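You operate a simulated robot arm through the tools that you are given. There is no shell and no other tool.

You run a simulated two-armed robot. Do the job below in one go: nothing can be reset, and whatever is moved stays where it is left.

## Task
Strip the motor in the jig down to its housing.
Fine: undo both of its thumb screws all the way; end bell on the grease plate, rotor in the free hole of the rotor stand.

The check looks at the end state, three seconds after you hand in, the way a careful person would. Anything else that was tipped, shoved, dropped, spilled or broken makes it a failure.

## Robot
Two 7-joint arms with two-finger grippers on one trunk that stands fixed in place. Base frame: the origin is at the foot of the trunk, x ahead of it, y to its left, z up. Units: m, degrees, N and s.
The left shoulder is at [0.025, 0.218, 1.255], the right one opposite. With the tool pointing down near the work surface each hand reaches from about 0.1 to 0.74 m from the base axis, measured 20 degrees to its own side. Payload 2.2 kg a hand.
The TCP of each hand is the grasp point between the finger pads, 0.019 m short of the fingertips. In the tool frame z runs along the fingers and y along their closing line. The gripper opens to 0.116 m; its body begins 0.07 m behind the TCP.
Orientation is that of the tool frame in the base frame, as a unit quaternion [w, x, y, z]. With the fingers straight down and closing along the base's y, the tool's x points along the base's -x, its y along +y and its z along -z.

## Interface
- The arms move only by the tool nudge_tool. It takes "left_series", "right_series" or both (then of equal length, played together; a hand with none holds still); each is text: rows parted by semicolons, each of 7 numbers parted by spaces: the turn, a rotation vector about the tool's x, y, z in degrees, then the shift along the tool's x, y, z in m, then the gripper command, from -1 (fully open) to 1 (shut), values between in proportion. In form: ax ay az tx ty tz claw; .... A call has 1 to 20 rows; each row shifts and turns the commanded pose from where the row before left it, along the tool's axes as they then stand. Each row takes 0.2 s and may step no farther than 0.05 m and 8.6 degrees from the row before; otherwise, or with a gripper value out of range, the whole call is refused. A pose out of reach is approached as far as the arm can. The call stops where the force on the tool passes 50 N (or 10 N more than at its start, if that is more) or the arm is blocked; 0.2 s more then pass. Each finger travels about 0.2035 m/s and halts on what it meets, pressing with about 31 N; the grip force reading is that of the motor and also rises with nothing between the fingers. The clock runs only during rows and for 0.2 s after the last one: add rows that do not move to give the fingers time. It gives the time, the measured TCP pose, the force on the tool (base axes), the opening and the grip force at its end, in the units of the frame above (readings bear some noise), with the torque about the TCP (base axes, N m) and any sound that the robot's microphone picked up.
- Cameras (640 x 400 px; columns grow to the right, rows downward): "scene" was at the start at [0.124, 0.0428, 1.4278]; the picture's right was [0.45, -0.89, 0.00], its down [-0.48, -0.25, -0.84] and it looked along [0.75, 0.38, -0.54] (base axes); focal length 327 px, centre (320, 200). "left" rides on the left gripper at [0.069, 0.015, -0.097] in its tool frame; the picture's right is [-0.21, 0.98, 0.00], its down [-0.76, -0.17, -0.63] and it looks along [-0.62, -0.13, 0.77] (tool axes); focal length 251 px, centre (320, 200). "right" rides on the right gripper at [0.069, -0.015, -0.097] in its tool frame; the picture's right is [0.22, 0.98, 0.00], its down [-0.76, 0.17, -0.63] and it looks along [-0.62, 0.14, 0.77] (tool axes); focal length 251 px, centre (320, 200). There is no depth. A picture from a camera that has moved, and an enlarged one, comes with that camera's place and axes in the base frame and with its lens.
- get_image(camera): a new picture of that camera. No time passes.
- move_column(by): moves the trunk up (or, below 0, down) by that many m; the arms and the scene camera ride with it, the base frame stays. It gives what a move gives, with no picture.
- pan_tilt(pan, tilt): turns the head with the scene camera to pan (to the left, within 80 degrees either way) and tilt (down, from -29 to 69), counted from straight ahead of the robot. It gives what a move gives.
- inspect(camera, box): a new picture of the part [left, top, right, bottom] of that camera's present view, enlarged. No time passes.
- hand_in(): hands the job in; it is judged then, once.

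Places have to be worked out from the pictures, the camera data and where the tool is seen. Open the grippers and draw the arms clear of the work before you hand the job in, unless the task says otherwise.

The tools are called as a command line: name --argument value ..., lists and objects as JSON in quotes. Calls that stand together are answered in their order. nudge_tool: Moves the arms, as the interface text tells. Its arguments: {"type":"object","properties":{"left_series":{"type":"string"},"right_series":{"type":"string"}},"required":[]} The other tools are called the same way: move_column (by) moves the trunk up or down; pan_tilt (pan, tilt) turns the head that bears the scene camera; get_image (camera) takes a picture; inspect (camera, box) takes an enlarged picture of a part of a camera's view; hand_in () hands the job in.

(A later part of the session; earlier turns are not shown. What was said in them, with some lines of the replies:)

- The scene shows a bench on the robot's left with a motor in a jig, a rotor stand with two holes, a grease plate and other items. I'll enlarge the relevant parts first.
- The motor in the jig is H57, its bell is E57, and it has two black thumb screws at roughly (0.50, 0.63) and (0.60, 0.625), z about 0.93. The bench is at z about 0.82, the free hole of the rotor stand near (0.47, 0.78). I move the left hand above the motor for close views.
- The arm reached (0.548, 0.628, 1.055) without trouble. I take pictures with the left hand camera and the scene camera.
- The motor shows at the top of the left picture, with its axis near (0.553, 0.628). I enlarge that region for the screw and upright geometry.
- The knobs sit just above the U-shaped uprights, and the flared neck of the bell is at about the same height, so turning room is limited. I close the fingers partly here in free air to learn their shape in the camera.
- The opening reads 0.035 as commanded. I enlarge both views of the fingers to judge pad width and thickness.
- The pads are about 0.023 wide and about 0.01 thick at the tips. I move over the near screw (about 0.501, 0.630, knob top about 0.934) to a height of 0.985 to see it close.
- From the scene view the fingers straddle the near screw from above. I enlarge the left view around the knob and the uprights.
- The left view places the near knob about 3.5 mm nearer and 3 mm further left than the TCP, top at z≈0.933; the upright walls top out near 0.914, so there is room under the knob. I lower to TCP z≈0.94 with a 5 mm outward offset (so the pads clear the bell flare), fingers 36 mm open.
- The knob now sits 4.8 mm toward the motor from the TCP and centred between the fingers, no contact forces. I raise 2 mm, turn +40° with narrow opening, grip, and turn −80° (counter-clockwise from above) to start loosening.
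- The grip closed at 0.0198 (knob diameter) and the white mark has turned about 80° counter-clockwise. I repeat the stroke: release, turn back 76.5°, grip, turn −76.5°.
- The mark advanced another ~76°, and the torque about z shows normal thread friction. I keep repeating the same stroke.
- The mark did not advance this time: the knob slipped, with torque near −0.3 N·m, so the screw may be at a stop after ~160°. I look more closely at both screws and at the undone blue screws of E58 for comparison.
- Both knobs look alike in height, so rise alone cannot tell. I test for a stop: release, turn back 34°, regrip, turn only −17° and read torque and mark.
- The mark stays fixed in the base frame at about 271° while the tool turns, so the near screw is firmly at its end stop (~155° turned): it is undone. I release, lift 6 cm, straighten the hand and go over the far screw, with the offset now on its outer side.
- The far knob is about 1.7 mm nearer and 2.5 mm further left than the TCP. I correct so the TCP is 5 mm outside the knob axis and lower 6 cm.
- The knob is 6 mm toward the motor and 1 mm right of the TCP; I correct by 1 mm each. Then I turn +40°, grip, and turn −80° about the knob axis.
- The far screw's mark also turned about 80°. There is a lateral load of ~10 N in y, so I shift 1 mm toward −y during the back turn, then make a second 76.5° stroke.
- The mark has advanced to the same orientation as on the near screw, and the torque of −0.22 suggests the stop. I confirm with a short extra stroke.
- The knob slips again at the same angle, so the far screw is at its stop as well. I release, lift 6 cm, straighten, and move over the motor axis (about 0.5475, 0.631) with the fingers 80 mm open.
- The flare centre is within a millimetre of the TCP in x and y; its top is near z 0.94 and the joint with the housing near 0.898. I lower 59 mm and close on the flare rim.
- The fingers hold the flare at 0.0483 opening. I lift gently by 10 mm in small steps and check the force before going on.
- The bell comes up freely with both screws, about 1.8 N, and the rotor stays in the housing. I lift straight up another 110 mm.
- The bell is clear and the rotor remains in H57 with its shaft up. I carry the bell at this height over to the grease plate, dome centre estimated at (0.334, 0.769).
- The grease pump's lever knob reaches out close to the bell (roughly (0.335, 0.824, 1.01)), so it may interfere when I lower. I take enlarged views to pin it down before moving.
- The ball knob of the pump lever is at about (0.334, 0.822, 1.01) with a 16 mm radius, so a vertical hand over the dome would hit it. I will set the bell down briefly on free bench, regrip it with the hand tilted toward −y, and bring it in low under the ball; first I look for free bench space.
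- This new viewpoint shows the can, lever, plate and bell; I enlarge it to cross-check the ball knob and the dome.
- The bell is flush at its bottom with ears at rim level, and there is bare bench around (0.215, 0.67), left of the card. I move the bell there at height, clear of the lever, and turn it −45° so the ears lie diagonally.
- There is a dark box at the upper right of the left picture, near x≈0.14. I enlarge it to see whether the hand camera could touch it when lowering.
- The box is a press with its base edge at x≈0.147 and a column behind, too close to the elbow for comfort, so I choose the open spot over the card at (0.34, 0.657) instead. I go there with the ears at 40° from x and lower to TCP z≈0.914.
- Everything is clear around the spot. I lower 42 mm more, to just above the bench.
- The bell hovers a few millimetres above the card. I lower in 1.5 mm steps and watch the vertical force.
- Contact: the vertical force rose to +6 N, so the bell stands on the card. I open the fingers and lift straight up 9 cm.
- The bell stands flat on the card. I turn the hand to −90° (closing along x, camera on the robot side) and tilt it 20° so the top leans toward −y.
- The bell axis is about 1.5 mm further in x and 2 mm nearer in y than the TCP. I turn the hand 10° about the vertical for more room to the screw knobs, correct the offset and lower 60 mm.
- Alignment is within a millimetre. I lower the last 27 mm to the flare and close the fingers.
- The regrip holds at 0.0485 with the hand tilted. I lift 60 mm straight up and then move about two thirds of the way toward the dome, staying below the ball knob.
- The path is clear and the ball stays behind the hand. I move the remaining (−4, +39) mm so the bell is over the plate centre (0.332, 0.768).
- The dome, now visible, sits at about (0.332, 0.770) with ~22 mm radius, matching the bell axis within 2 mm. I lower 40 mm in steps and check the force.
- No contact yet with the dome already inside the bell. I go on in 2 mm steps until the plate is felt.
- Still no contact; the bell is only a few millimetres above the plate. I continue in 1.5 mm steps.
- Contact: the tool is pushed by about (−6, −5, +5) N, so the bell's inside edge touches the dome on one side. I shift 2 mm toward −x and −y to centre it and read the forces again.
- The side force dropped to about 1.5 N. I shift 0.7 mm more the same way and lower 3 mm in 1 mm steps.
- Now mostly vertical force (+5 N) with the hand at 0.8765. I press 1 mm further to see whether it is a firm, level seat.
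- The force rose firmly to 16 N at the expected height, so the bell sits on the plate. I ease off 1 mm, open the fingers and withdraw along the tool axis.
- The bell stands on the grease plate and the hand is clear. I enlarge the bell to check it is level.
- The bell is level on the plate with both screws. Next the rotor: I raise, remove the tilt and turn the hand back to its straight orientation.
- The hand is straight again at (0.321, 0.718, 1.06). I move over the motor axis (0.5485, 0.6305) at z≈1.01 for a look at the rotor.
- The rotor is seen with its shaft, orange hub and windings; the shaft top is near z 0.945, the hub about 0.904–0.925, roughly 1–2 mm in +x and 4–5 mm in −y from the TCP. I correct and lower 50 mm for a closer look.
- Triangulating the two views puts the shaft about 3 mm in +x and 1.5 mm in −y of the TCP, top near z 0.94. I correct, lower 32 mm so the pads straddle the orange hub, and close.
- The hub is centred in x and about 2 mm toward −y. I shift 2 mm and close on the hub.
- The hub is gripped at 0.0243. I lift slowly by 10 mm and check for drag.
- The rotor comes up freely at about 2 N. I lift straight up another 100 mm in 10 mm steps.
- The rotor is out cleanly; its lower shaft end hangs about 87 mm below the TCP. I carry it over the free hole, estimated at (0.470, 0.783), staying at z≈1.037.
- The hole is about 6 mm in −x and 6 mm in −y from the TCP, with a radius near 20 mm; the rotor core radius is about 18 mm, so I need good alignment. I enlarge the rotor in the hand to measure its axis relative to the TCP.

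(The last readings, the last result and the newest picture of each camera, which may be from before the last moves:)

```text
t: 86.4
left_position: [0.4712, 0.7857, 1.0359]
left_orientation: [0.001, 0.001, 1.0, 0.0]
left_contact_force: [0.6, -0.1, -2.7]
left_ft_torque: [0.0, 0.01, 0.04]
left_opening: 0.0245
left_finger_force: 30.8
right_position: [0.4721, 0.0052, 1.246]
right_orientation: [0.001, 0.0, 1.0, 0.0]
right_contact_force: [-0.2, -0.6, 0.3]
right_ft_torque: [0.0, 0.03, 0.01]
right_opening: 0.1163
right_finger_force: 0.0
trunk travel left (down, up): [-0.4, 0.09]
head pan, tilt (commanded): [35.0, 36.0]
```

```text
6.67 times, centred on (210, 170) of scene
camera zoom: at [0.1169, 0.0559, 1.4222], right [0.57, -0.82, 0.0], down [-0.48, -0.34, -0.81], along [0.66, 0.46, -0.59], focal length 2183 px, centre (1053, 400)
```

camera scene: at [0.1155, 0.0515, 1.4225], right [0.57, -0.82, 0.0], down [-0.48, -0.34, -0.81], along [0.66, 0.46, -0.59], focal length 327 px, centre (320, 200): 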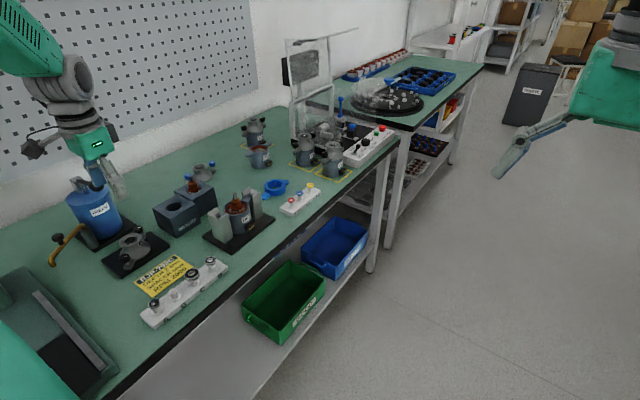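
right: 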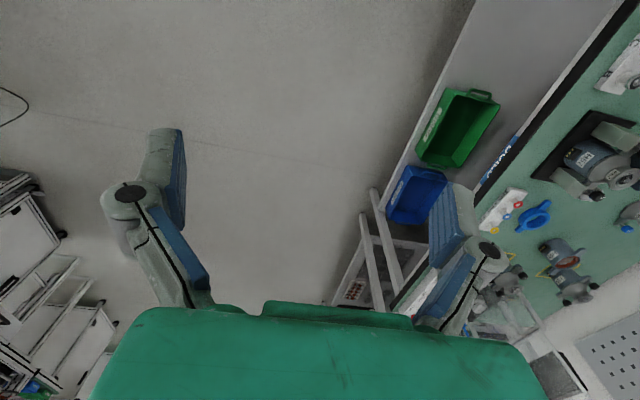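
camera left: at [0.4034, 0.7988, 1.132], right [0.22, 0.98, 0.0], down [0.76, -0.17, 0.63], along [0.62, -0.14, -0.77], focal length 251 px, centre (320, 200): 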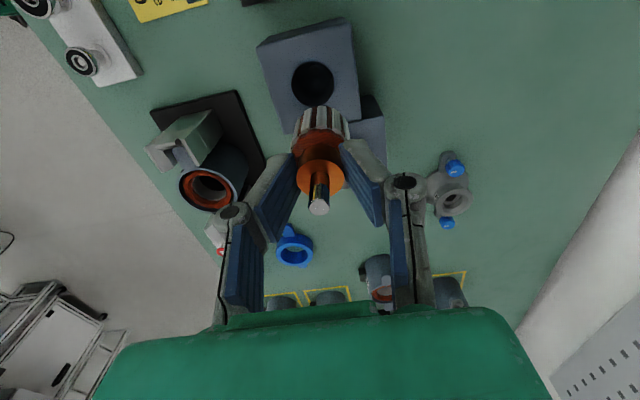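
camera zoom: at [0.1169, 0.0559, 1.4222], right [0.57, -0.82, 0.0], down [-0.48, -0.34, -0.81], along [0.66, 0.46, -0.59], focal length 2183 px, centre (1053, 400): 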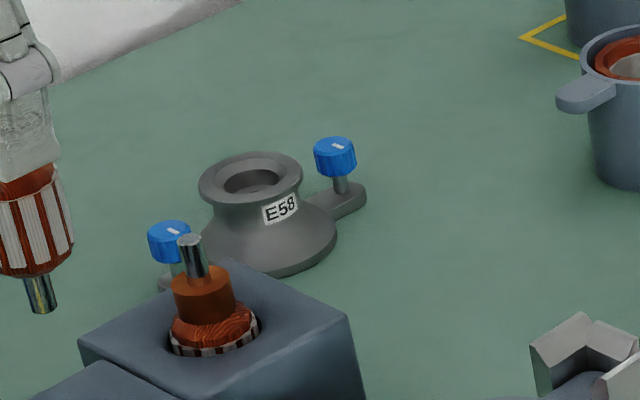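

The rotor axis coincides with the TCP within 1 mm and hangs vertical (shaft end ~83 mm below). I shift (−6.7, −5.4) mm to put it over the hole and look again.

nudge_tool --left_series "0 0 0 0.0034 -0.0027 0 1; 0 0 0 0.0033 -0.0027 0 1; 0 0 0 0 0 0 1; 0 0 0 0 0 0 1"

inspect --camera "left" --box '[270, 40, 370, 170]'

inspect --camera "scene" --box '[140, 130, 230, 240]'

```text
t: 87.4
left_position: [0.4654, 0.7799, 1.0353]
left_orientation: [0.001, 0.0, 1.0, 0.0]
left_contact_force: [-0.5, 0.2, -3.6]
left_ft_torque: [0.02, -0.03, 0.01]
left_opening: 0.0246
left_finger_force: 30.8
right_position: [0.4716, 0.004, 1.2472]
right_orientation: [0.001, 0.0, 1.0, 0.0]
right_contact_force: [-0.9, 1.2, 1.4]
right_ft_torque: [0.01, -0.02, -0.02]
right_opening: 0.1159
right_finger_force: 0.1
trunk travel left (down, up): [-0.4, 0.09]
head pan, tilt (commanded): [35.0, 36.0]
```

```text
3.08 times, centred on (320, 105) of left
camera zoom: at [0.3973, 0.794, 1.1325], right [0.22, 0.98, 0.0], down [0.76, -0.17, 0.63], along [0.62, -0.14, -0.77], focal length 774 px, centre (320, 492)
```

zoom: 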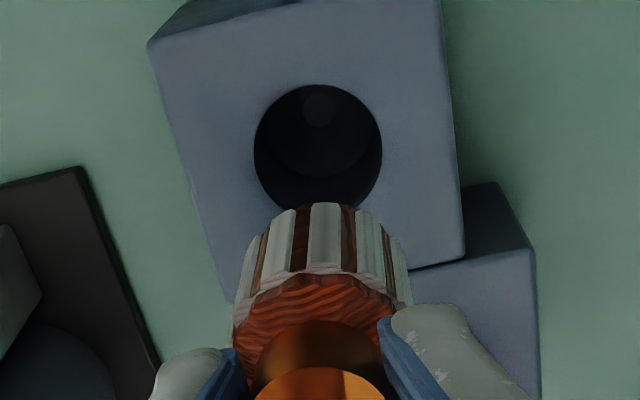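

```text
3.64 times, centred on (185, 185) of scene
camera zoom: at [0.1169, 0.0562, 1.4222], right [0.57, -0.82, 0.0], down [-0.48, -0.34, -0.81], along [0.66, 0.46, -0.59], focal length 1191 px, centre (811, 254)
```

zoom: 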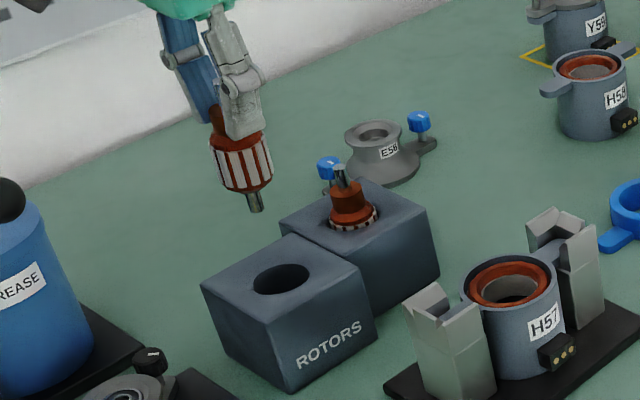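

The hole centre is now within about 1 mm of the rotor axis. I lower 50 mm, keeping the shaft tip 2 cm above the stand, and check again.

nudge_tool --left_series "0 0 0 0.0003 -0.0003 0.0125 1; 0 0 0 0.0003 -0.0003 0.0125 1; 0 0 0 0 0 0.0125 1; 0 0 0 0 0 0.0125 1; 0 0 0 0 0 0 1; 0 0 0 0 0 0 1"

inspect --camera "left" --box '[260, 40, 380, 190]'

inspect --camera "scene" --box '[150, 150, 220, 230]'

```text
t: 88.8
left_position: [0.4643, 0.7792, 0.9842]
left_orientation: [0.0, 0.0, 1.0, 0.0]
left_contact_force: [-0.6, -0.2, -2.1]
left_ft_torque: [-0.02, 0.0, 0.01]
left_opening: 0.0247
left_finger_force: 31.2
right_position: [0.4704, 0.0032, 1.2459]
right_orientation: [0.001, 0.0, 1.0, -0.001]
right_contact_force: [0.4, 0.6, -0.1]
right_ft_torque: [0.02, -0.02, -0.01]
right_opening: 0.1162
right_finger_force: 0.1
trunk travel left (down, up): [-0.4, 0.09]
head pan, tilt (commanded): [35.0, 36.0]
```

```text
2.67 times, centred on (320, 115) of left
camera zoom: at [0.3969, 0.7936, 1.0807], right [0.22, 0.98, 0.0], down [0.76, -0.17, 0.63], along [0.62, -0.14, -0.77], focal length 670 px, centre (320, 427)
```

zoom: 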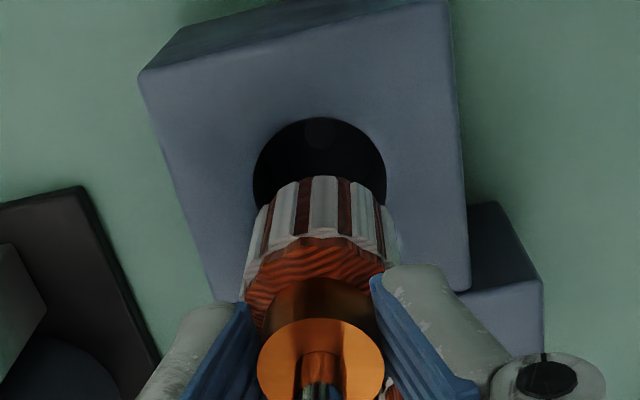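

```text
5.00 times, centred on (185, 190) of scene
camera zoom: at [0.117, 0.0563, 1.4222], right [0.57, -0.82, 0.0], down [-0.48, -0.34, -0.81], along [0.66, 0.46, -0.59], focal length 1637 px, centre (995, 250)
```

zoom: 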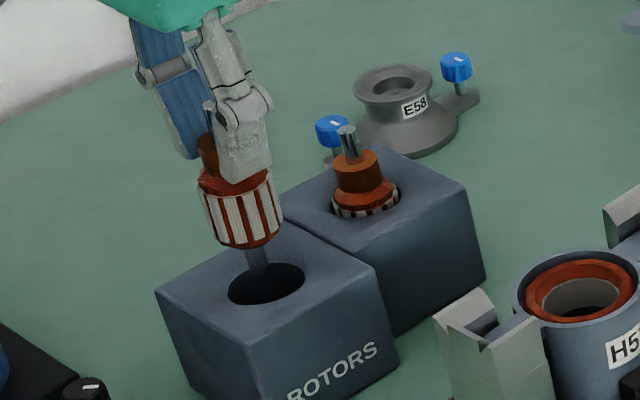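

Cross-checking with the scene camera, the stand's top is more likely at z≈0.889, which leaves ±2 mm uncertainty in x. I lower 30 mm so the shaft tip enters the wide hole while the core stays just above it, then compare edges directly.

nudge_tool --left_series "0 0 0 0 0 0.008 1; 0 0 0 0 0 0.008 1; 0 0 0 0 0 0.008 1; 0 0 0 0 0 0.006 1; 0 0 0 0 0 0 1; 0 0 0 0 0 0 1"

inspect --camera "left" --box '[260, 60, 380, 190]'

inspect --camera "scene" --box '[155, 170, 205, 225]'

```text
t: 90.2
left_position: [0.4641, 0.7792, 0.9559]
left_orientation: [0.001, 0.0, 1.0, 0.0]
left_contact_force: [-0.4, 0.7, -2.9]
left_ft_torque: [0.0, 0.0, 0.02]
left_opening: 0.0249
left_finger_force: 31.2
right_position: [0.4704, 0.0048, 1.2444]
right_orientation: [0.0, -0.001, 1.0, 0.0]
right_contact_force: [0.8, -0.1, 0.8]
right_ft_torque: [-0.01, 0.04, 0.0]
right_opening: 0.116
right_finger_force: 0.0
trunk travel left (down, up): [-0.4, 0.09]
head pan, tilt (commanded): [35.0, 36.0]
```

```text
3.08 times, centred on (320, 125) of left
camera zoom: at [0.3972, 0.7932, 1.0518], right [0.22, 0.98, 0.0], down [0.76, -0.17, 0.63], along [0.62, -0.14, -0.77], focal length 774 px, centre (320, 431)
```

zoom: 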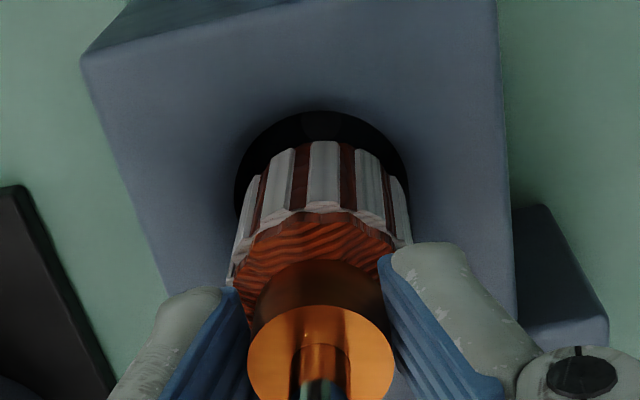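

```text
7.27 times, centred on (180, 198) of scene
camera zoom: at [0.117, 0.0563, 1.4222], right [0.57, -0.82, 0.0], down [-0.48, -0.34, -0.81], along [0.66, 0.46, -0.59], focal length 2381 px, centre (1338, 218)
```

zoom: 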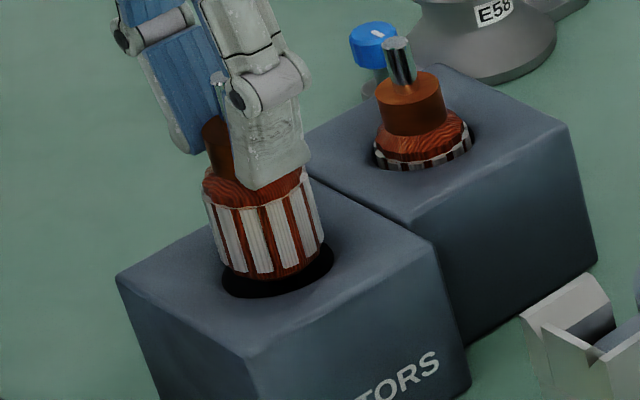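

The hole measures R≈19.3 mm and the core ≈18.1 mm; the rotor looks 1.5–2.5 mm too far in +x. I shift 1.8 mm toward −x, lower 4 mm, and compare edges again.

nudge_tool --left_series "0 0 0 0.0009 0 0 1; 0 0 0 0.0009 0 0 1; 0 0 0 0 0 0.002 1; 0 0 0 0 0 0.002 1; 0 0 0 0 0 0 1; 0 0 0 0 0 0 1"

inspect --camera "left" --box '[280, 80, 360, 160]'

inspect --camera "scene" --box '[165, 190, 195, 220]'

```text
t: 91.6
left_position: [0.4623, 0.7781, 0.9515]
left_orientation: [0.001, 0.0, 1.0, 0.0]
left_contact_force: [0.0, 1.3, -2.3]
left_ft_torque: [0.04, 0.0, -0.01]
left_opening: 0.0247
left_finger_force: 30.8
right_position: [0.4711, 0.0031, 1.246]
right_orientation: [0.001, 0.0, 1.0, 0.0]
right_contact_force: [-0.7, 0.2, 0.3]
right_ft_torque: [0.01, 0.01, 0.0]
right_opening: 0.1161
right_finger_force: 0.1
trunk travel left (down, up): [-0.4, 0.09]
head pan, tilt (commanded): [35.0, 36.0]
```

```text
5.00 times, centred on (320, 120) of left
camera zoom: at [0.3949, 0.7931, 1.0481], right [0.22, 0.98, 0.0], down [0.76, -0.17, 0.63], along [0.62, -0.14, -0.77], focal length 1257 px, centre (320, 600)
```

zoom: 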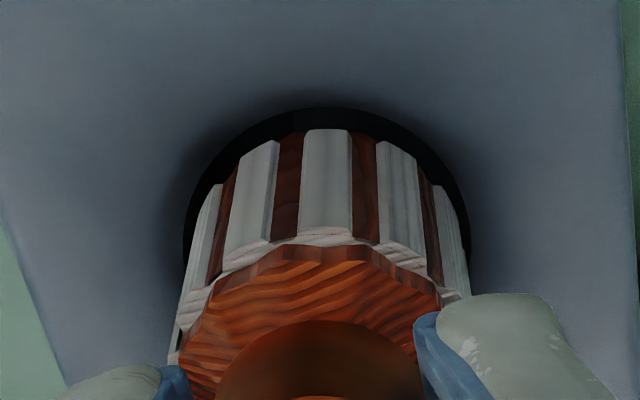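

```text
13.33 times, centred on (180, 205) of scene
camera zoom: at [0.117, 0.0563, 1.4222], right [0.57, -0.82, 0.0], down [-0.49, -0.34, -0.81], along [0.66, 0.46, -0.59], focal length 4366 px, centre (2187, 133)
```

zoom: 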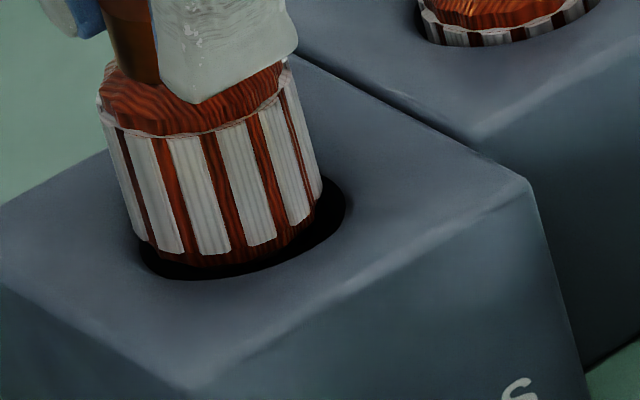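

Both views show the core bottom just above the hole and nearly concentric (within 1–2 mm). I lower in 1 mm steps and watch the side forces to find any rim contact.

nudge_tool --left_series "0 0 0 0 0 0.001 1; 0 0 0 0 0 0.001 1; 0 0 0 0 0 0.001 1; 0 0 0 0 0 0 1; 0 0 0 0 0 0 1"

inspect --camera "left" --box '[280, 80, 360, 160]'

inspect --camera "scene" --box '[165, 190, 195, 220]'

```text
t: 92.8
left_position: [0.4614, 0.7778, 0.9478]
left_orientation: [0.001, -0.001, 1.0, 0.0]
left_contact_force: [-0.4, 0.0, -1.5]
left_ft_torque: [0.03, 0.0, 0.01]
left_opening: 0.0246
left_finger_force: 31.5
right_position: [0.4712, 0.0045, 1.2453]
right_orientation: [0.0, 0.0, 1.0, 0.001]
right_contact_force: [0.7, 0.4, -0.7]
right_ft_torque: [-0.03, -0.01, 0.04]
right_opening: 0.1159
right_finger_force: 0.1
trunk travel left (down, up): [-0.4, 0.09]
head pan, tilt (commanded): [35.0, 36.0]
```

```text
5.00 times, centred on (320, 120) of left
camera zoom: at [0.3947, 0.7932, 1.0441], right [0.22, 0.98, 0.0], down [0.76, -0.17, 0.63], along [0.62, -0.14, -0.77], focal length 1257 px, centre (320, 600)
```

zoom: 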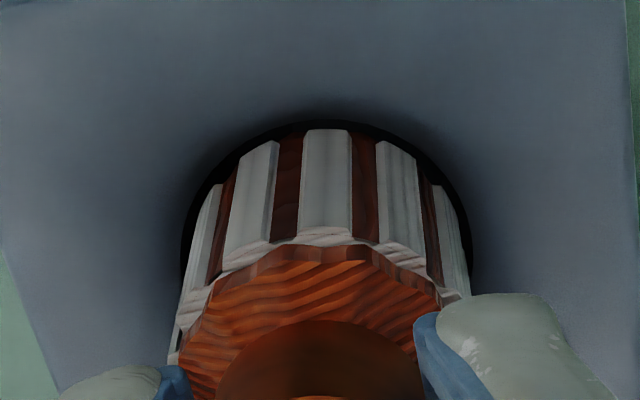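

```text
13.33 times, centred on (180, 205) of scene
camera zoom: at [0.117, 0.0563, 1.4222], right [0.57, -0.82, 0.0], down [-0.48, -0.34, -0.81], along [0.66, 0.46, -0.59], focal length 4366 px, centre (2187, 133)
```

zoom: 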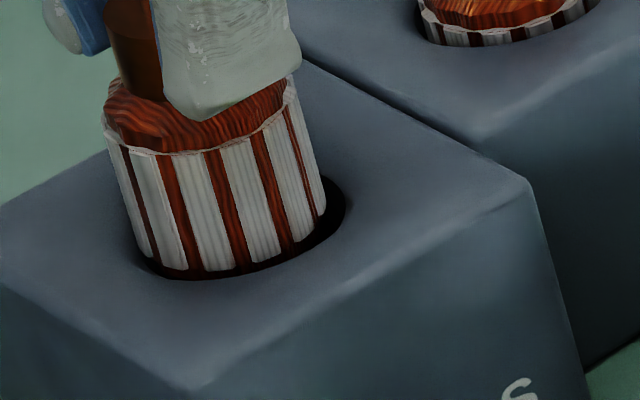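

No contact yet; the left view now shows about 1 mm gap on the near side and the scene shows more gap on the right. I shift (+0.8, −0.5) mm and lower 3 mm more.

nudge_tool --left_series "0 0 0 -0.0008 -0.0005 0 1; 0 0 0 0 0 0.001 1; 0 0 0 0 0 0.001 1; 0 0 0 0 0 0.001 1; 0 0 0 0 0 0 1"

inspect --camera "left" --box '[280, 80, 360, 160]'

inspect --camera "scene" --box '[165, 190, 195, 220]'

```text
t: 94.0
left_position: [0.4639, 0.7764, 0.9454]
left_orientation: [0.001, 0.0, 1.0, 0.001]
left_contact_force: [0.0, -0.2, -2.6]
left_ft_torque: [0.01, -0.02, -0.02]
left_opening: 0.0247
left_finger_force: 30.5
right_position: [0.4716, 0.0042, 1.2453]
right_orientation: [0.001, 0.0, 1.0, 0.0]
right_contact_force: [0.2, -0.6, -0.2]
right_ft_torque: [0.01, 0.02, 0.01]
right_opening: 0.1161
right_finger_force: 0.1
trunk travel left (down, up): [-0.4, 0.09]
head pan, tilt (commanded): [35.0, 36.0]
```

```text
5.00 times, centred on (320, 120) of left
camera zoom: at [0.3955, 0.7922, 1.0415], right [0.22, 0.98, 0.0], down [0.76, -0.17, 0.63], along [0.62, -0.14, -0.77], focal length 1257 px, centre (320, 600)
```

zoom: 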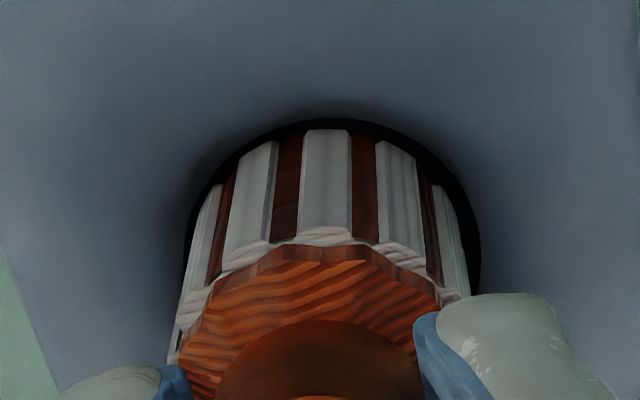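

```text
13.33 times, centred on (180, 205) of scene
camera zoom: at [0.117, 0.0563, 1.4222], right [0.57, -0.82, 0.0], down [-0.48, -0.34, -0.81], along [0.66, 0.46, -0.59], focal length 4366 px, centre (2187, 133)
```

zoom: 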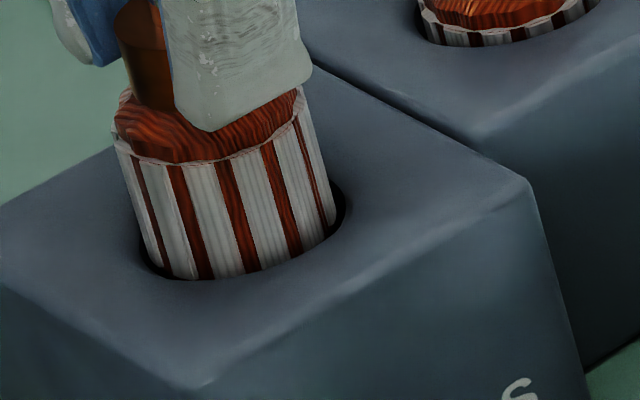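

The core bottom has entered the hole without side force. I nudge +0.4 mm in y and lower another 4 mm in 1 mm steps.

nudge_tool --left_series "0 0 0 0 0.0004 0.001 1; 0 0 0 0 0 0.001 1; 0 0 0 0 0 0.001 1; 0 0 0 0 0 0.001 1; 0 0 0 0 0 0 1"

inspect --camera "left" --box '[280, 80, 360, 160]'

inspect --camera "scene" --box '[165, 190, 195, 220]'

```text
t: 95.2
left_position: [0.4624, 0.7778, 0.9408]
left_orientation: [0.001, -0.001, 1.0, -0.001]
left_contact_force: [-0.3, 0.2, -2.7]
left_ft_torque: [0.02, -0.01, -0.02]
left_opening: 0.0247
left_finger_force: 30.9
right_position: [0.4714, 0.0032, 1.2454]
right_orientation: [0.001, 0.0, 1.0, 0.0]
right_contact_force: [0.5, -0.3, -0.5]
right_ft_torque: [0.01, 0.0, -0.02]
right_opening: 0.1161
right_finger_force: 0.0
trunk travel left (down, up): [-0.4, 0.09]
head pan, tilt (commanded): [35.0, 36.0]
```

```text
5.00 times, centred on (320, 120) of left
camera zoom: at [0.395, 0.7926, 1.0369], right [0.22, 0.98, 0.0], down [0.76, -0.17, 0.63], along [0.62, -0.14, -0.77], focal length 1257 px, centre (320, 600)
```

zoom: 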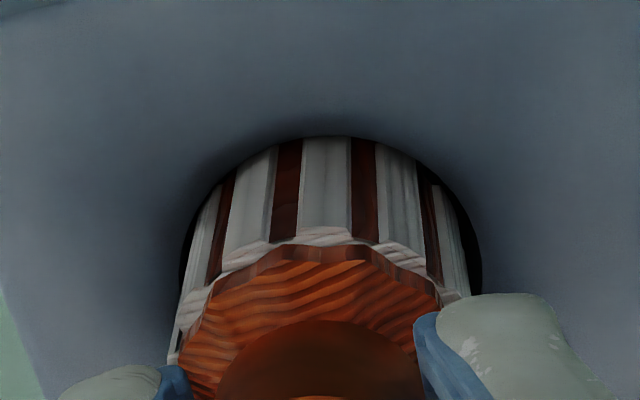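

```text
13.33 times, centred on (180, 205) of scene
camera zoom: at [0.117, 0.0563, 1.4222], right [0.57, -0.82, 0.0], down [-0.48, -0.34, -0.81], along [0.66, 0.46, -0.59], focal length 4366 px, centre (2187, 133)
```

zoom: 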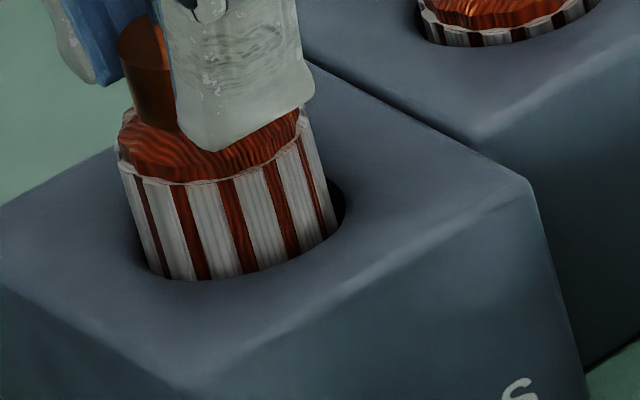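

Still no side force as the core slides in. I lower another 8 mm in 1.6 mm steps.

nudge_tool --left_series "0 0 0 0 0 0.0016 1; 0 0 0 0 0 0.0016 1; 0 0 0 0 0 0.0016 1; 0 0 0 0 0 0.0016 1; 0 0 0 0 0 0.0016 1; 0 0 0 0 0 0 1"

inspect --camera "scene" --box '[155, 170, 205, 225]'

```text
t: 96.6
left_position: [0.4642, 0.7779, 0.9322]
left_orientation: [0.002, 0.0, 1.0, 0.0]
left_contact_force: [-0.1, 0.7, -2.6]
left_ft_torque: [-0.01, 0.0, 0.0]
left_opening: 0.0248
left_finger_force: 31.0
right_position: [0.4722, 0.0043, 1.2467]
right_orientation: [0.001, 0.0, 1.0, -0.001]
right_contact_force: [-0.3, 0.2, -0.2]
right_ft_torque: [0.0, 0.0, -0.01]
right_opening: 0.1159
right_finger_force: 0.1
trunk travel left (down, up): [-0.4, 0.09]
head pan, tilt (commanded): [35.0, 36.0]
```

```text
7.27 times, centred on (180, 198) of scene
camera zoom: at [0.117, 0.0563, 1.4222], right [0.57, -0.82, 0.0], down [-0.49, -0.34, -0.81], along [0.66, 0.46, -0.59], focal length 2381 px, centre (1338, 218)
```

zoom: 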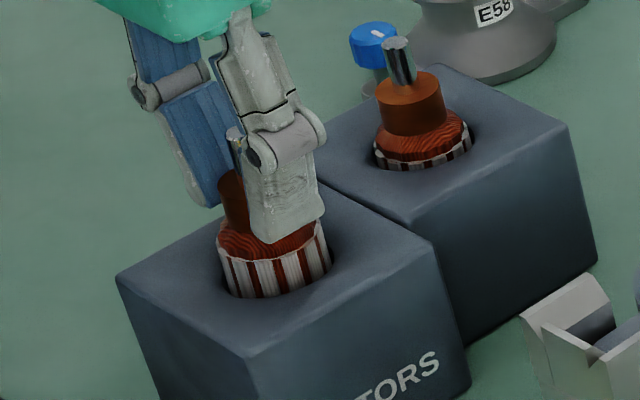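

The rotor is going in cleanly; about 1 cm remains compared with its neighbour. I lower 6 mm in 1 mm steps.

nudge_tool --left_series "0 0 0 0 0 0.001 1; 0 0 0 0 0 0.001 1; 0 0 0 0 0 0.001 1; 0 0 0 0 0 0.001 1; 0 0 0 0 0 0.001 1; 0 0 0 0 0 0.001 1; 0 0 0 0 0 0 1"

inspect --camera "scene" --box '[155, 170, 205, 225]'

```text
t: 98.2
left_position: [0.4635, 0.7785, 0.9279]
left_orientation: [0.001, -0.001, 1.0, -0.001]
left_contact_force: [0.6, 0.2, -2.6]
left_ft_torque: [-0.01, -0.01, 0.04]
left_opening: 0.0245
left_finger_force: 31.6
right_position: [0.4708, 0.0048, 1.246]
right_orientation: [0.001, 0.0, 1.0, 0.0]
right_contact_force: [-0.3, 0.4, -0.5]
right_ft_torque: [-0.01, 0.01, -0.03]
right_opening: 0.116
right_finger_force: 0.1
trunk travel left (down, up): [-0.4, 0.09]
head pan, tilt (commanded): [35.0, 36.0]
```

```text
7.27 times, centred on (180, 198) of scene
camera zoom: at [0.117, 0.0563, 1.4222], right [0.57, -0.82, 0.0], down [-0.48, -0.34, -0.81], along [0.66, 0.46, -0.59], focal length 2381 px, centre (1338, 218)
```

zoom: 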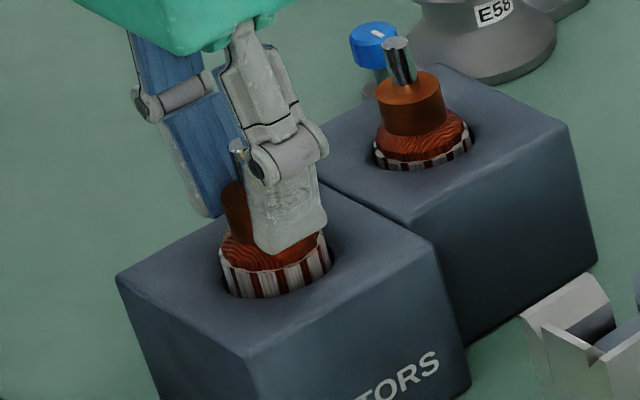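

Still free (weight only). I lower 5 mm more in 1 mm steps.

nudge_tool --left_series "0 0 0 0 0 0.001 1; 0 0 0 0 0 0.001 1; 0 0 0 0 0 0.001 1; 0 0 0 0 0 0.001 1; 0 0 0 0 0 0.001 1; 0 0 0 0 0 0 1"

inspect --camera "scene" --box '[155, 170, 205, 225]'

```text
t: 99.6
left_position: [0.4627, 0.7792, 0.9228]
left_orientation: [0.001, 0.0, 1.0, 0.0]
left_contact_force: [0.0, 0.0, -2.0]
left_ft_torque: [-0.06, 0.01, 0.0]
left_opening: 0.0244
left_finger_force: 30.6
right_position: [0.4714, 0.0032, 1.2457]
right_orientation: [0.001, -0.001, 1.0, 0.0]
right_contact_force: [0.0, 0.0, 0.1]
right_ft_torque: [-0.02, 0.0, 0.0]
right_opening: 0.1159
right_finger_force: 0.1
trunk travel left (down, up): [-0.4, 0.09]
head pan, tilt (commanded): [35.0, 36.0]
```

```text
7.27 times, centred on (180, 198) of scene
camera zoom: at [0.117, 0.0563, 1.4222], right [0.57, -0.82, 0.0], down [-0.48, -0.34, -0.81], along [0.66, 0.46, -0.59], focal length 2381 px, centre (1338, 218)
```

zoom: 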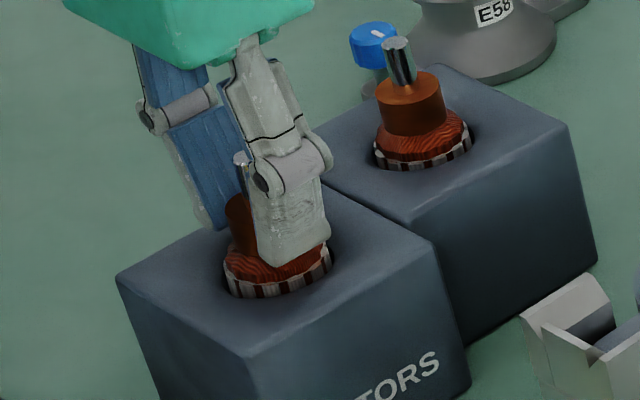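

The visible core band now nearly matches the neighbouring rotor. I continue in 1 mm steps until the bottom is felt.

nudge_tool --left_series "0 0 0 0 0 0.001 1; 0 0 0 0 0 0.001 1; 0 0 0 0 0 0 1"

```text
t: 100.4
left_position: [0.4632, 0.7784, 0.9205]
left_orientation: [0.001, 0.0, 1.0, 0.0]
left_contact_force: [0.1, -0.8, -3.2]
left_ft_torque: [-0.02, -0.01, -0.01]
left_opening: 0.0248
left_finger_force: 31.0
right_position: [0.4705, 0.0051, 1.2459]
right_orientation: [0.001, 0.0, 1.0, 0.0]
right_contact_force: [0.4, 0.1, -0.5]
right_ft_torque: [-0.01, -0.01, 0.03]
right_opening: 0.1158
right_finger_force: 0.1
trunk travel left (down, up): [-0.4, 0.09]
head pan, tilt (commanded): [35.0, 36.0]
```

No bottom contact yet (only the weight shows). Two more millimetres.

nudge_tool --left_series "0 0 0 0 0 0.001 1; 0 0 0 0 0 0.001 1; 0 0 0 0 0 0 1"

inspect --camera "scene" --box '[155, 170, 205, 225]'

get_image --camera "left"

```text
t: 101.2
left_position: [0.4632, 0.7783, 0.9191]
left_orientation: [0.001, 0.001, 1.0, 0.001]
left_contact_force: [-1.6, 2.5, 11.0]
left_ft_torque: [0.29, 0.15, -0.04]
left_opening: 0.0246
left_finger_force: 30.8
right_position: [0.4697, 0.0032, 1.2466]
right_orientation: [0.001, 0.0, 1.0, 0.001]
right_contact_force: [0.1, -0.2, -0.7]
right_ft_torque: [-0.03, 0.01, -0.03]
right_opening: 0.116
right_finger_force: 0.1
trunk travel left (down, up): [-0.4, 0.09]
head pan, tilt (commanded): [35.0, 36.0]
```

```text
7.27 times, centred on (180, 198) of scene
camera zoom: at [0.1149, 0.0537, 1.4227], right [0.57, -0.82, 0.0], down [-0.48, -0.34, -0.81], along [0.66, 0.46, -0.59], focal length 2381 px, centre (1338, 218)
```

zoom: 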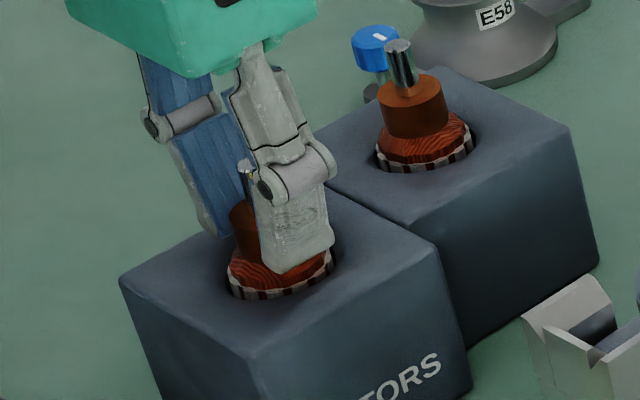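

```text
taken
camera left: at [0.3954, 0.7923, 1.0166], right [0.22, 0.98, 0.0], down [0.75, -0.17, 0.64], along [0.62, -0.13, -0.77], focal length 251 px, centre (320, 200)
```

left: 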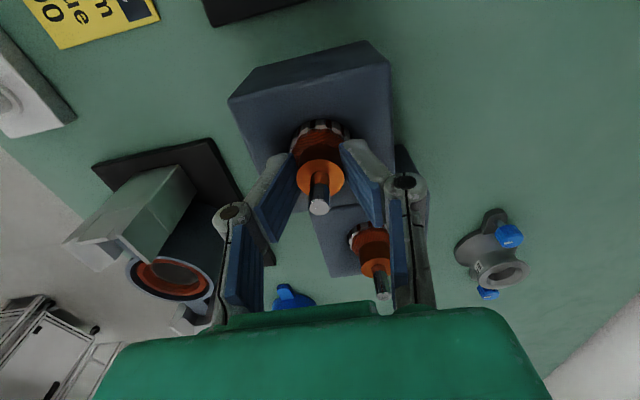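

The rotor is bottomed (+11 N) and stands level with its neighbour. I ease off slightly, open the fingers and lift straight up.

nudge_tool --left_series "0 0 0 0 0 -0.0007 1; 0 0 0 0 0 0 1; 0 0 0 0 0 0 0.4; 0 0 0 0 0 0 0.1; 0 0 0 0 0 0 0.1; 0 0 0 0 0 -0.01 0.1; 0 0 0 0 0 -0.02 0.1; 0 0 0 0 0 -0.03 0.1; 0 0 0 0 0 -0.03 0.1; 0 0 0 0 0 0 0.1"

inspect --camera "scene" --box '[155, 170, 225, 240]'

get_image --camera "left"

```text
t: 103.4
left_position: [0.4634, 0.7747, 1.0102]
left_orientation: [0.001, 0.0, 1.0, 0.0]
left_contact_force: [0.2, 0.9, 0.4]
left_ft_torque: [0.01, 0.02, 0.01]
left_opening: 0.052
left_finger_force: 0.1
right_position: [0.4711, 0.0036, 1.246]
right_orientation: [0.001, -0.001, 1.0, 0.001]
right_contact_force: [-0.1, -0.1, 0.5]
right_ft_torque: [0.01, 0.01, 0.0]
right_opening: 0.1162
right_finger_force: 0.0
trunk travel left (down, up): [-0.4, 0.09]
head pan, tilt (commanded): [35.0, 36.0]
```

```text
5.71 times, centred on (190, 205) of scene
camera zoom: at [0.1168, 0.055, 1.4223], right [0.57, -0.82, 0.0], down [-0.48, -0.34, -0.81], along [0.66, 0.46, -0.59], focal length 1871 px, centre (1063, 171)
```

zoom: 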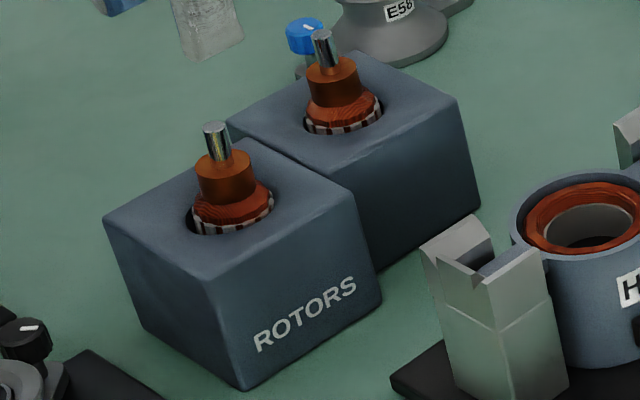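

```text
taken
camera left: at [0.3951, 0.7892, 1.1057], right [0.22, 0.98, 0.0], down [0.76, -0.17, 0.63], along [0.62, -0.14, -0.77], focal length 251 px, centre (320, 200)
```

left: 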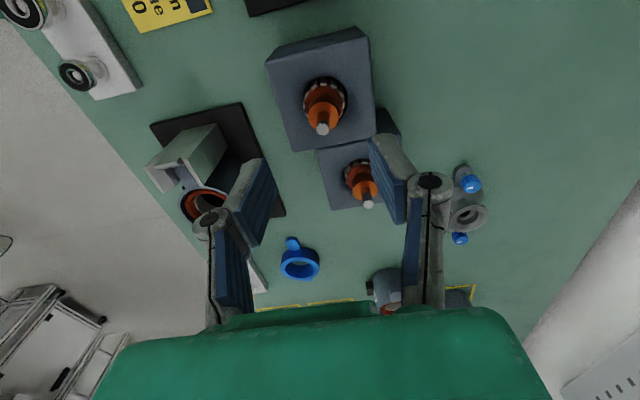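

The rotor stands in the free hole exactly like its neighbour and the stand has not moved. I raise the left arm and return it to near its starting pose with the gripper open.

nudge_tool --left_series "0 0 0 0 0 -0.038 0.1; 0 0 0 0 0 -0.038 0.1; 0 0 0 0 0 -0.038 -0.2; 0 0 0 0 0 -0.038 -0.5; 0 0 0 0 0 -0.036 -1; 0 0 0 0.0124 -0.0377 0 -1; 0 0 0 0.0124 -0.0377 0 -1; 0 0 0 0.0124 -0.0377 0 -1; 0 0 0 0.0124 -0.0377 0 -1; 0 0 0 0.0124 -0.0377 0 -1; 0 0 0 0.0124 -0.0377 0 -1; 0 0 0 0.0124 -0.0377 0 -1; 0 0 0 0 0 0 -1; 0 0 0 0 0 0 -1"

get_image --camera "scene"

get_image --camera "left"

inspect --camera "scene" --box '[40, 170, 280, 340]'

```text
t: 106.4
left_position: [0.3759, 0.5134, 1.1955]
left_orientation: [0.001, 0.0, 1.0, -0.001]
left_contact_force: [0.0, 0.7, 0.7]
left_ft_torque: [-0.01, 0.01, -0.02]
left_opening: 0.1161
left_finger_force: 0.1
right_position: [0.4703, 0.0067, 1.2447]
right_orientation: [0.002, 0.0, 1.0, -0.002]
right_contact_force: [-0.3, -0.4, 0.6]
right_ft_torque: [-0.01, -0.02, 0.02]
right_opening: 0.116
right_finger_force: 0.0
trunk travel left (down, up): [-0.4, 0.09]
head pan, tilt (commanded): [35.0, 36.0]
```

```text
taken
camera scene: at [0.1162, 0.0548, 1.4223], right [0.57, -0.82, 0.0], down [-0.48, -0.34, -0.81], along [0.66, 0.46, -0.59], focal length 327 px, centre (320, 200)
```

scene: 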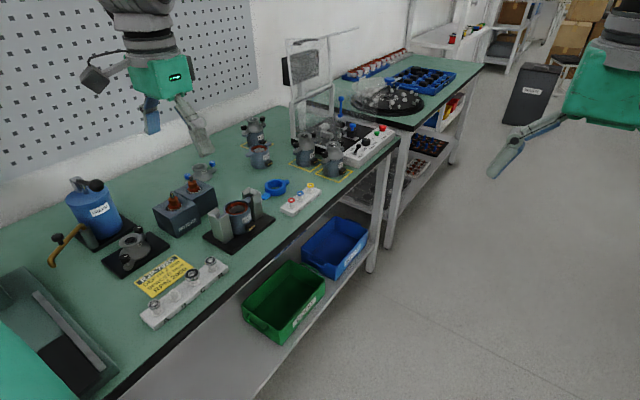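

```text
taken
camera left: at [0.3084, 0.5284, 1.2916], right [0.21, 0.98, 0.0], down [0.76, -0.17, 0.63], along [0.62, -0.14, -0.77], focal length 251 px, centre (320, 200)
```

left: 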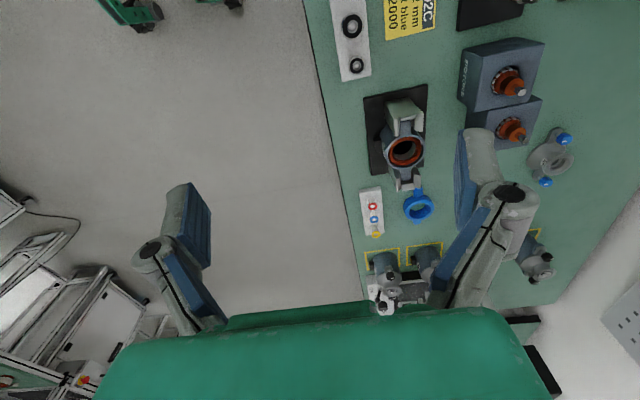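

```text
2.35 times, centred on (160, 255) of scene
camera zoom: at [0.1162, 0.0548, 1.4223], right [0.57, -0.82, 0.0], down [-0.48, -0.34, -0.81], along [0.66, 0.46, -0.59], focal length 770 px, centre (696, 71)
```

zoom: 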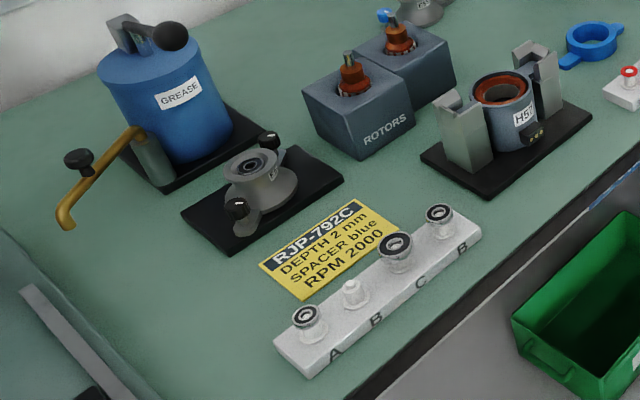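

Everything looks in place from here. I turn the head back to its first view to compare the grease pump, card and stand with the starting picture.

pan_tilt --pan 27 --tilt 32.5

inspect --camera "scene" --box '[0, 210, 130, 340]'

inspect --camera "scene" --box '[80, 180, 280, 305]'

inspect --camera "scene" --box '[55, 270, 115, 320]'

```text
t: 107.0
left_position: [0.3748, 0.509, 1.1968]
left_orientation: [0.0, 0.001, 1.0, 0.0]
left_contact_force: [0.7, -0.3, 0.1]
left_ft_torque: [-0.03, -0.02, 0.01]
left_opening: 0.116
left_finger_force: 0.1
right_position: [0.4714, 0.0016, 1.2463]
right_orientation: [0.001, 0.001, 1.0, 0.0]
right_contact_force: [0.5, -0.7, -0.4]
right_ft_torque: [0.06, 0.0, -0.02]
right_opening: 0.1161
right_finger_force: 0.0
trunk travel left (down, up): [-0.4, 0.09]
head pan, tilt (commanded): [27.0, 32.5]
```

```text
3.08 times, centred on (65, 275) of scene
camera zoom: at [0.1236, 0.0415, 1.4279], right [0.45, -0.89, 0.0], down [-0.48, -0.25, -0.84], along [0.75, 0.38, -0.54], focal length 1008 px, centre (1105, -31)
```

zoom: 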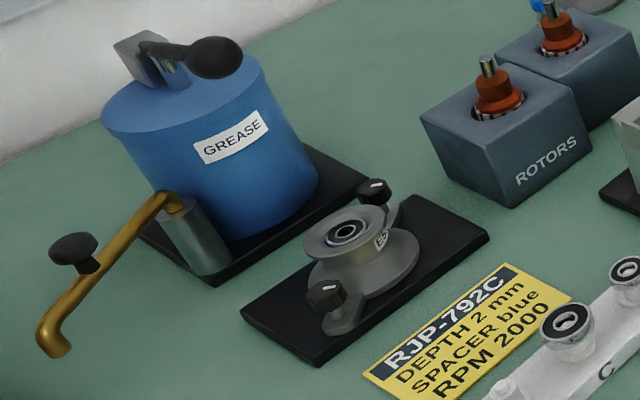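

```text
3.20 times, centred on (180, 242) of scene
camera zoom: at [0.1236, 0.0415, 1.4279], right [0.45, -0.89, 0.0], down [-0.48, -0.25, -0.84], along [0.75, 0.38, -0.54], focal length 1048 px, centre (768, 64)
```

zoom: 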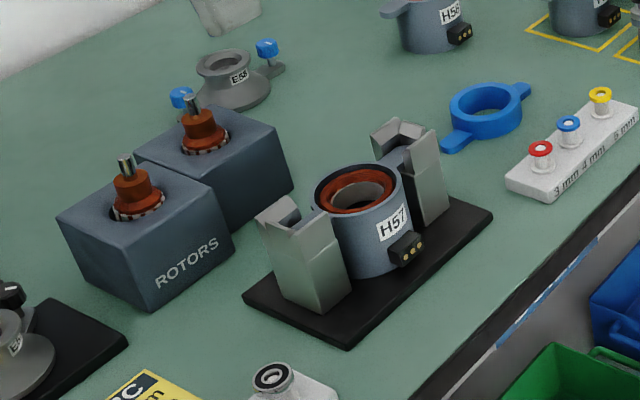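

```text
8.00 times, centred on (85, 295) of scene
camera zoom: at [0.1236, 0.0415, 1.4279], right [0.45, -0.89, 0.0], down [-0.48, -0.25, -0.84], along [0.75, 0.38, -0.54], focal length 2620 px, centre (2200, -560)
```

zoom: 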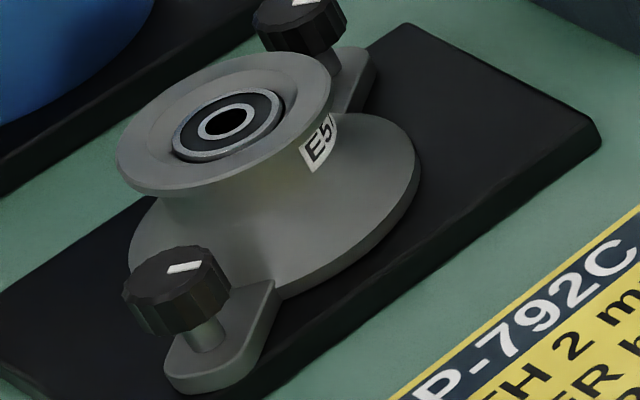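

Compared with the first pictures, the pump, card, stand, spacers and jig are all where they were. The bell sits level on the grease plate with both screws turned to their stops, the rotor stands in the formerly free hole, and both arms are clear with open grippers. I hand in the job.

hand_in

```text
The job is handed in.
```

The motor is stripped down to its housing, H57, which is still in the jig, and I have handed in the job. The check's verdict has not come back.

- **Thumb screws:** I turned both screws counter-clockwise about 155° each, until they hit a firm stop and the gripper only slipped on them. The bell then lifted off freely. Both screws are captive and are still in its ears.
- **End bell:** E57 sits level on the black plate with the metal dome, next to the grease pump. I took that to be the grease plate, since the only other black plate is the pump's own base.
- **Rotor:** It stands in the free hole of the rotor stand, at the same depth as the rotor next to it.

- **Bell set down on the way:** The pump's lever knob was in the way of a straight approach to the plate. I set the bell down briefly on the yellow RJP-792C card and picked it up again at a tilt.
- **Housing shifted slightly:** The motor moved about a millimetre within the jig's play while I was turning the first screw.

In the last pictures the pump, card, stand and the other parts are where they started. Both arms are clear of the bench with the grippers open.
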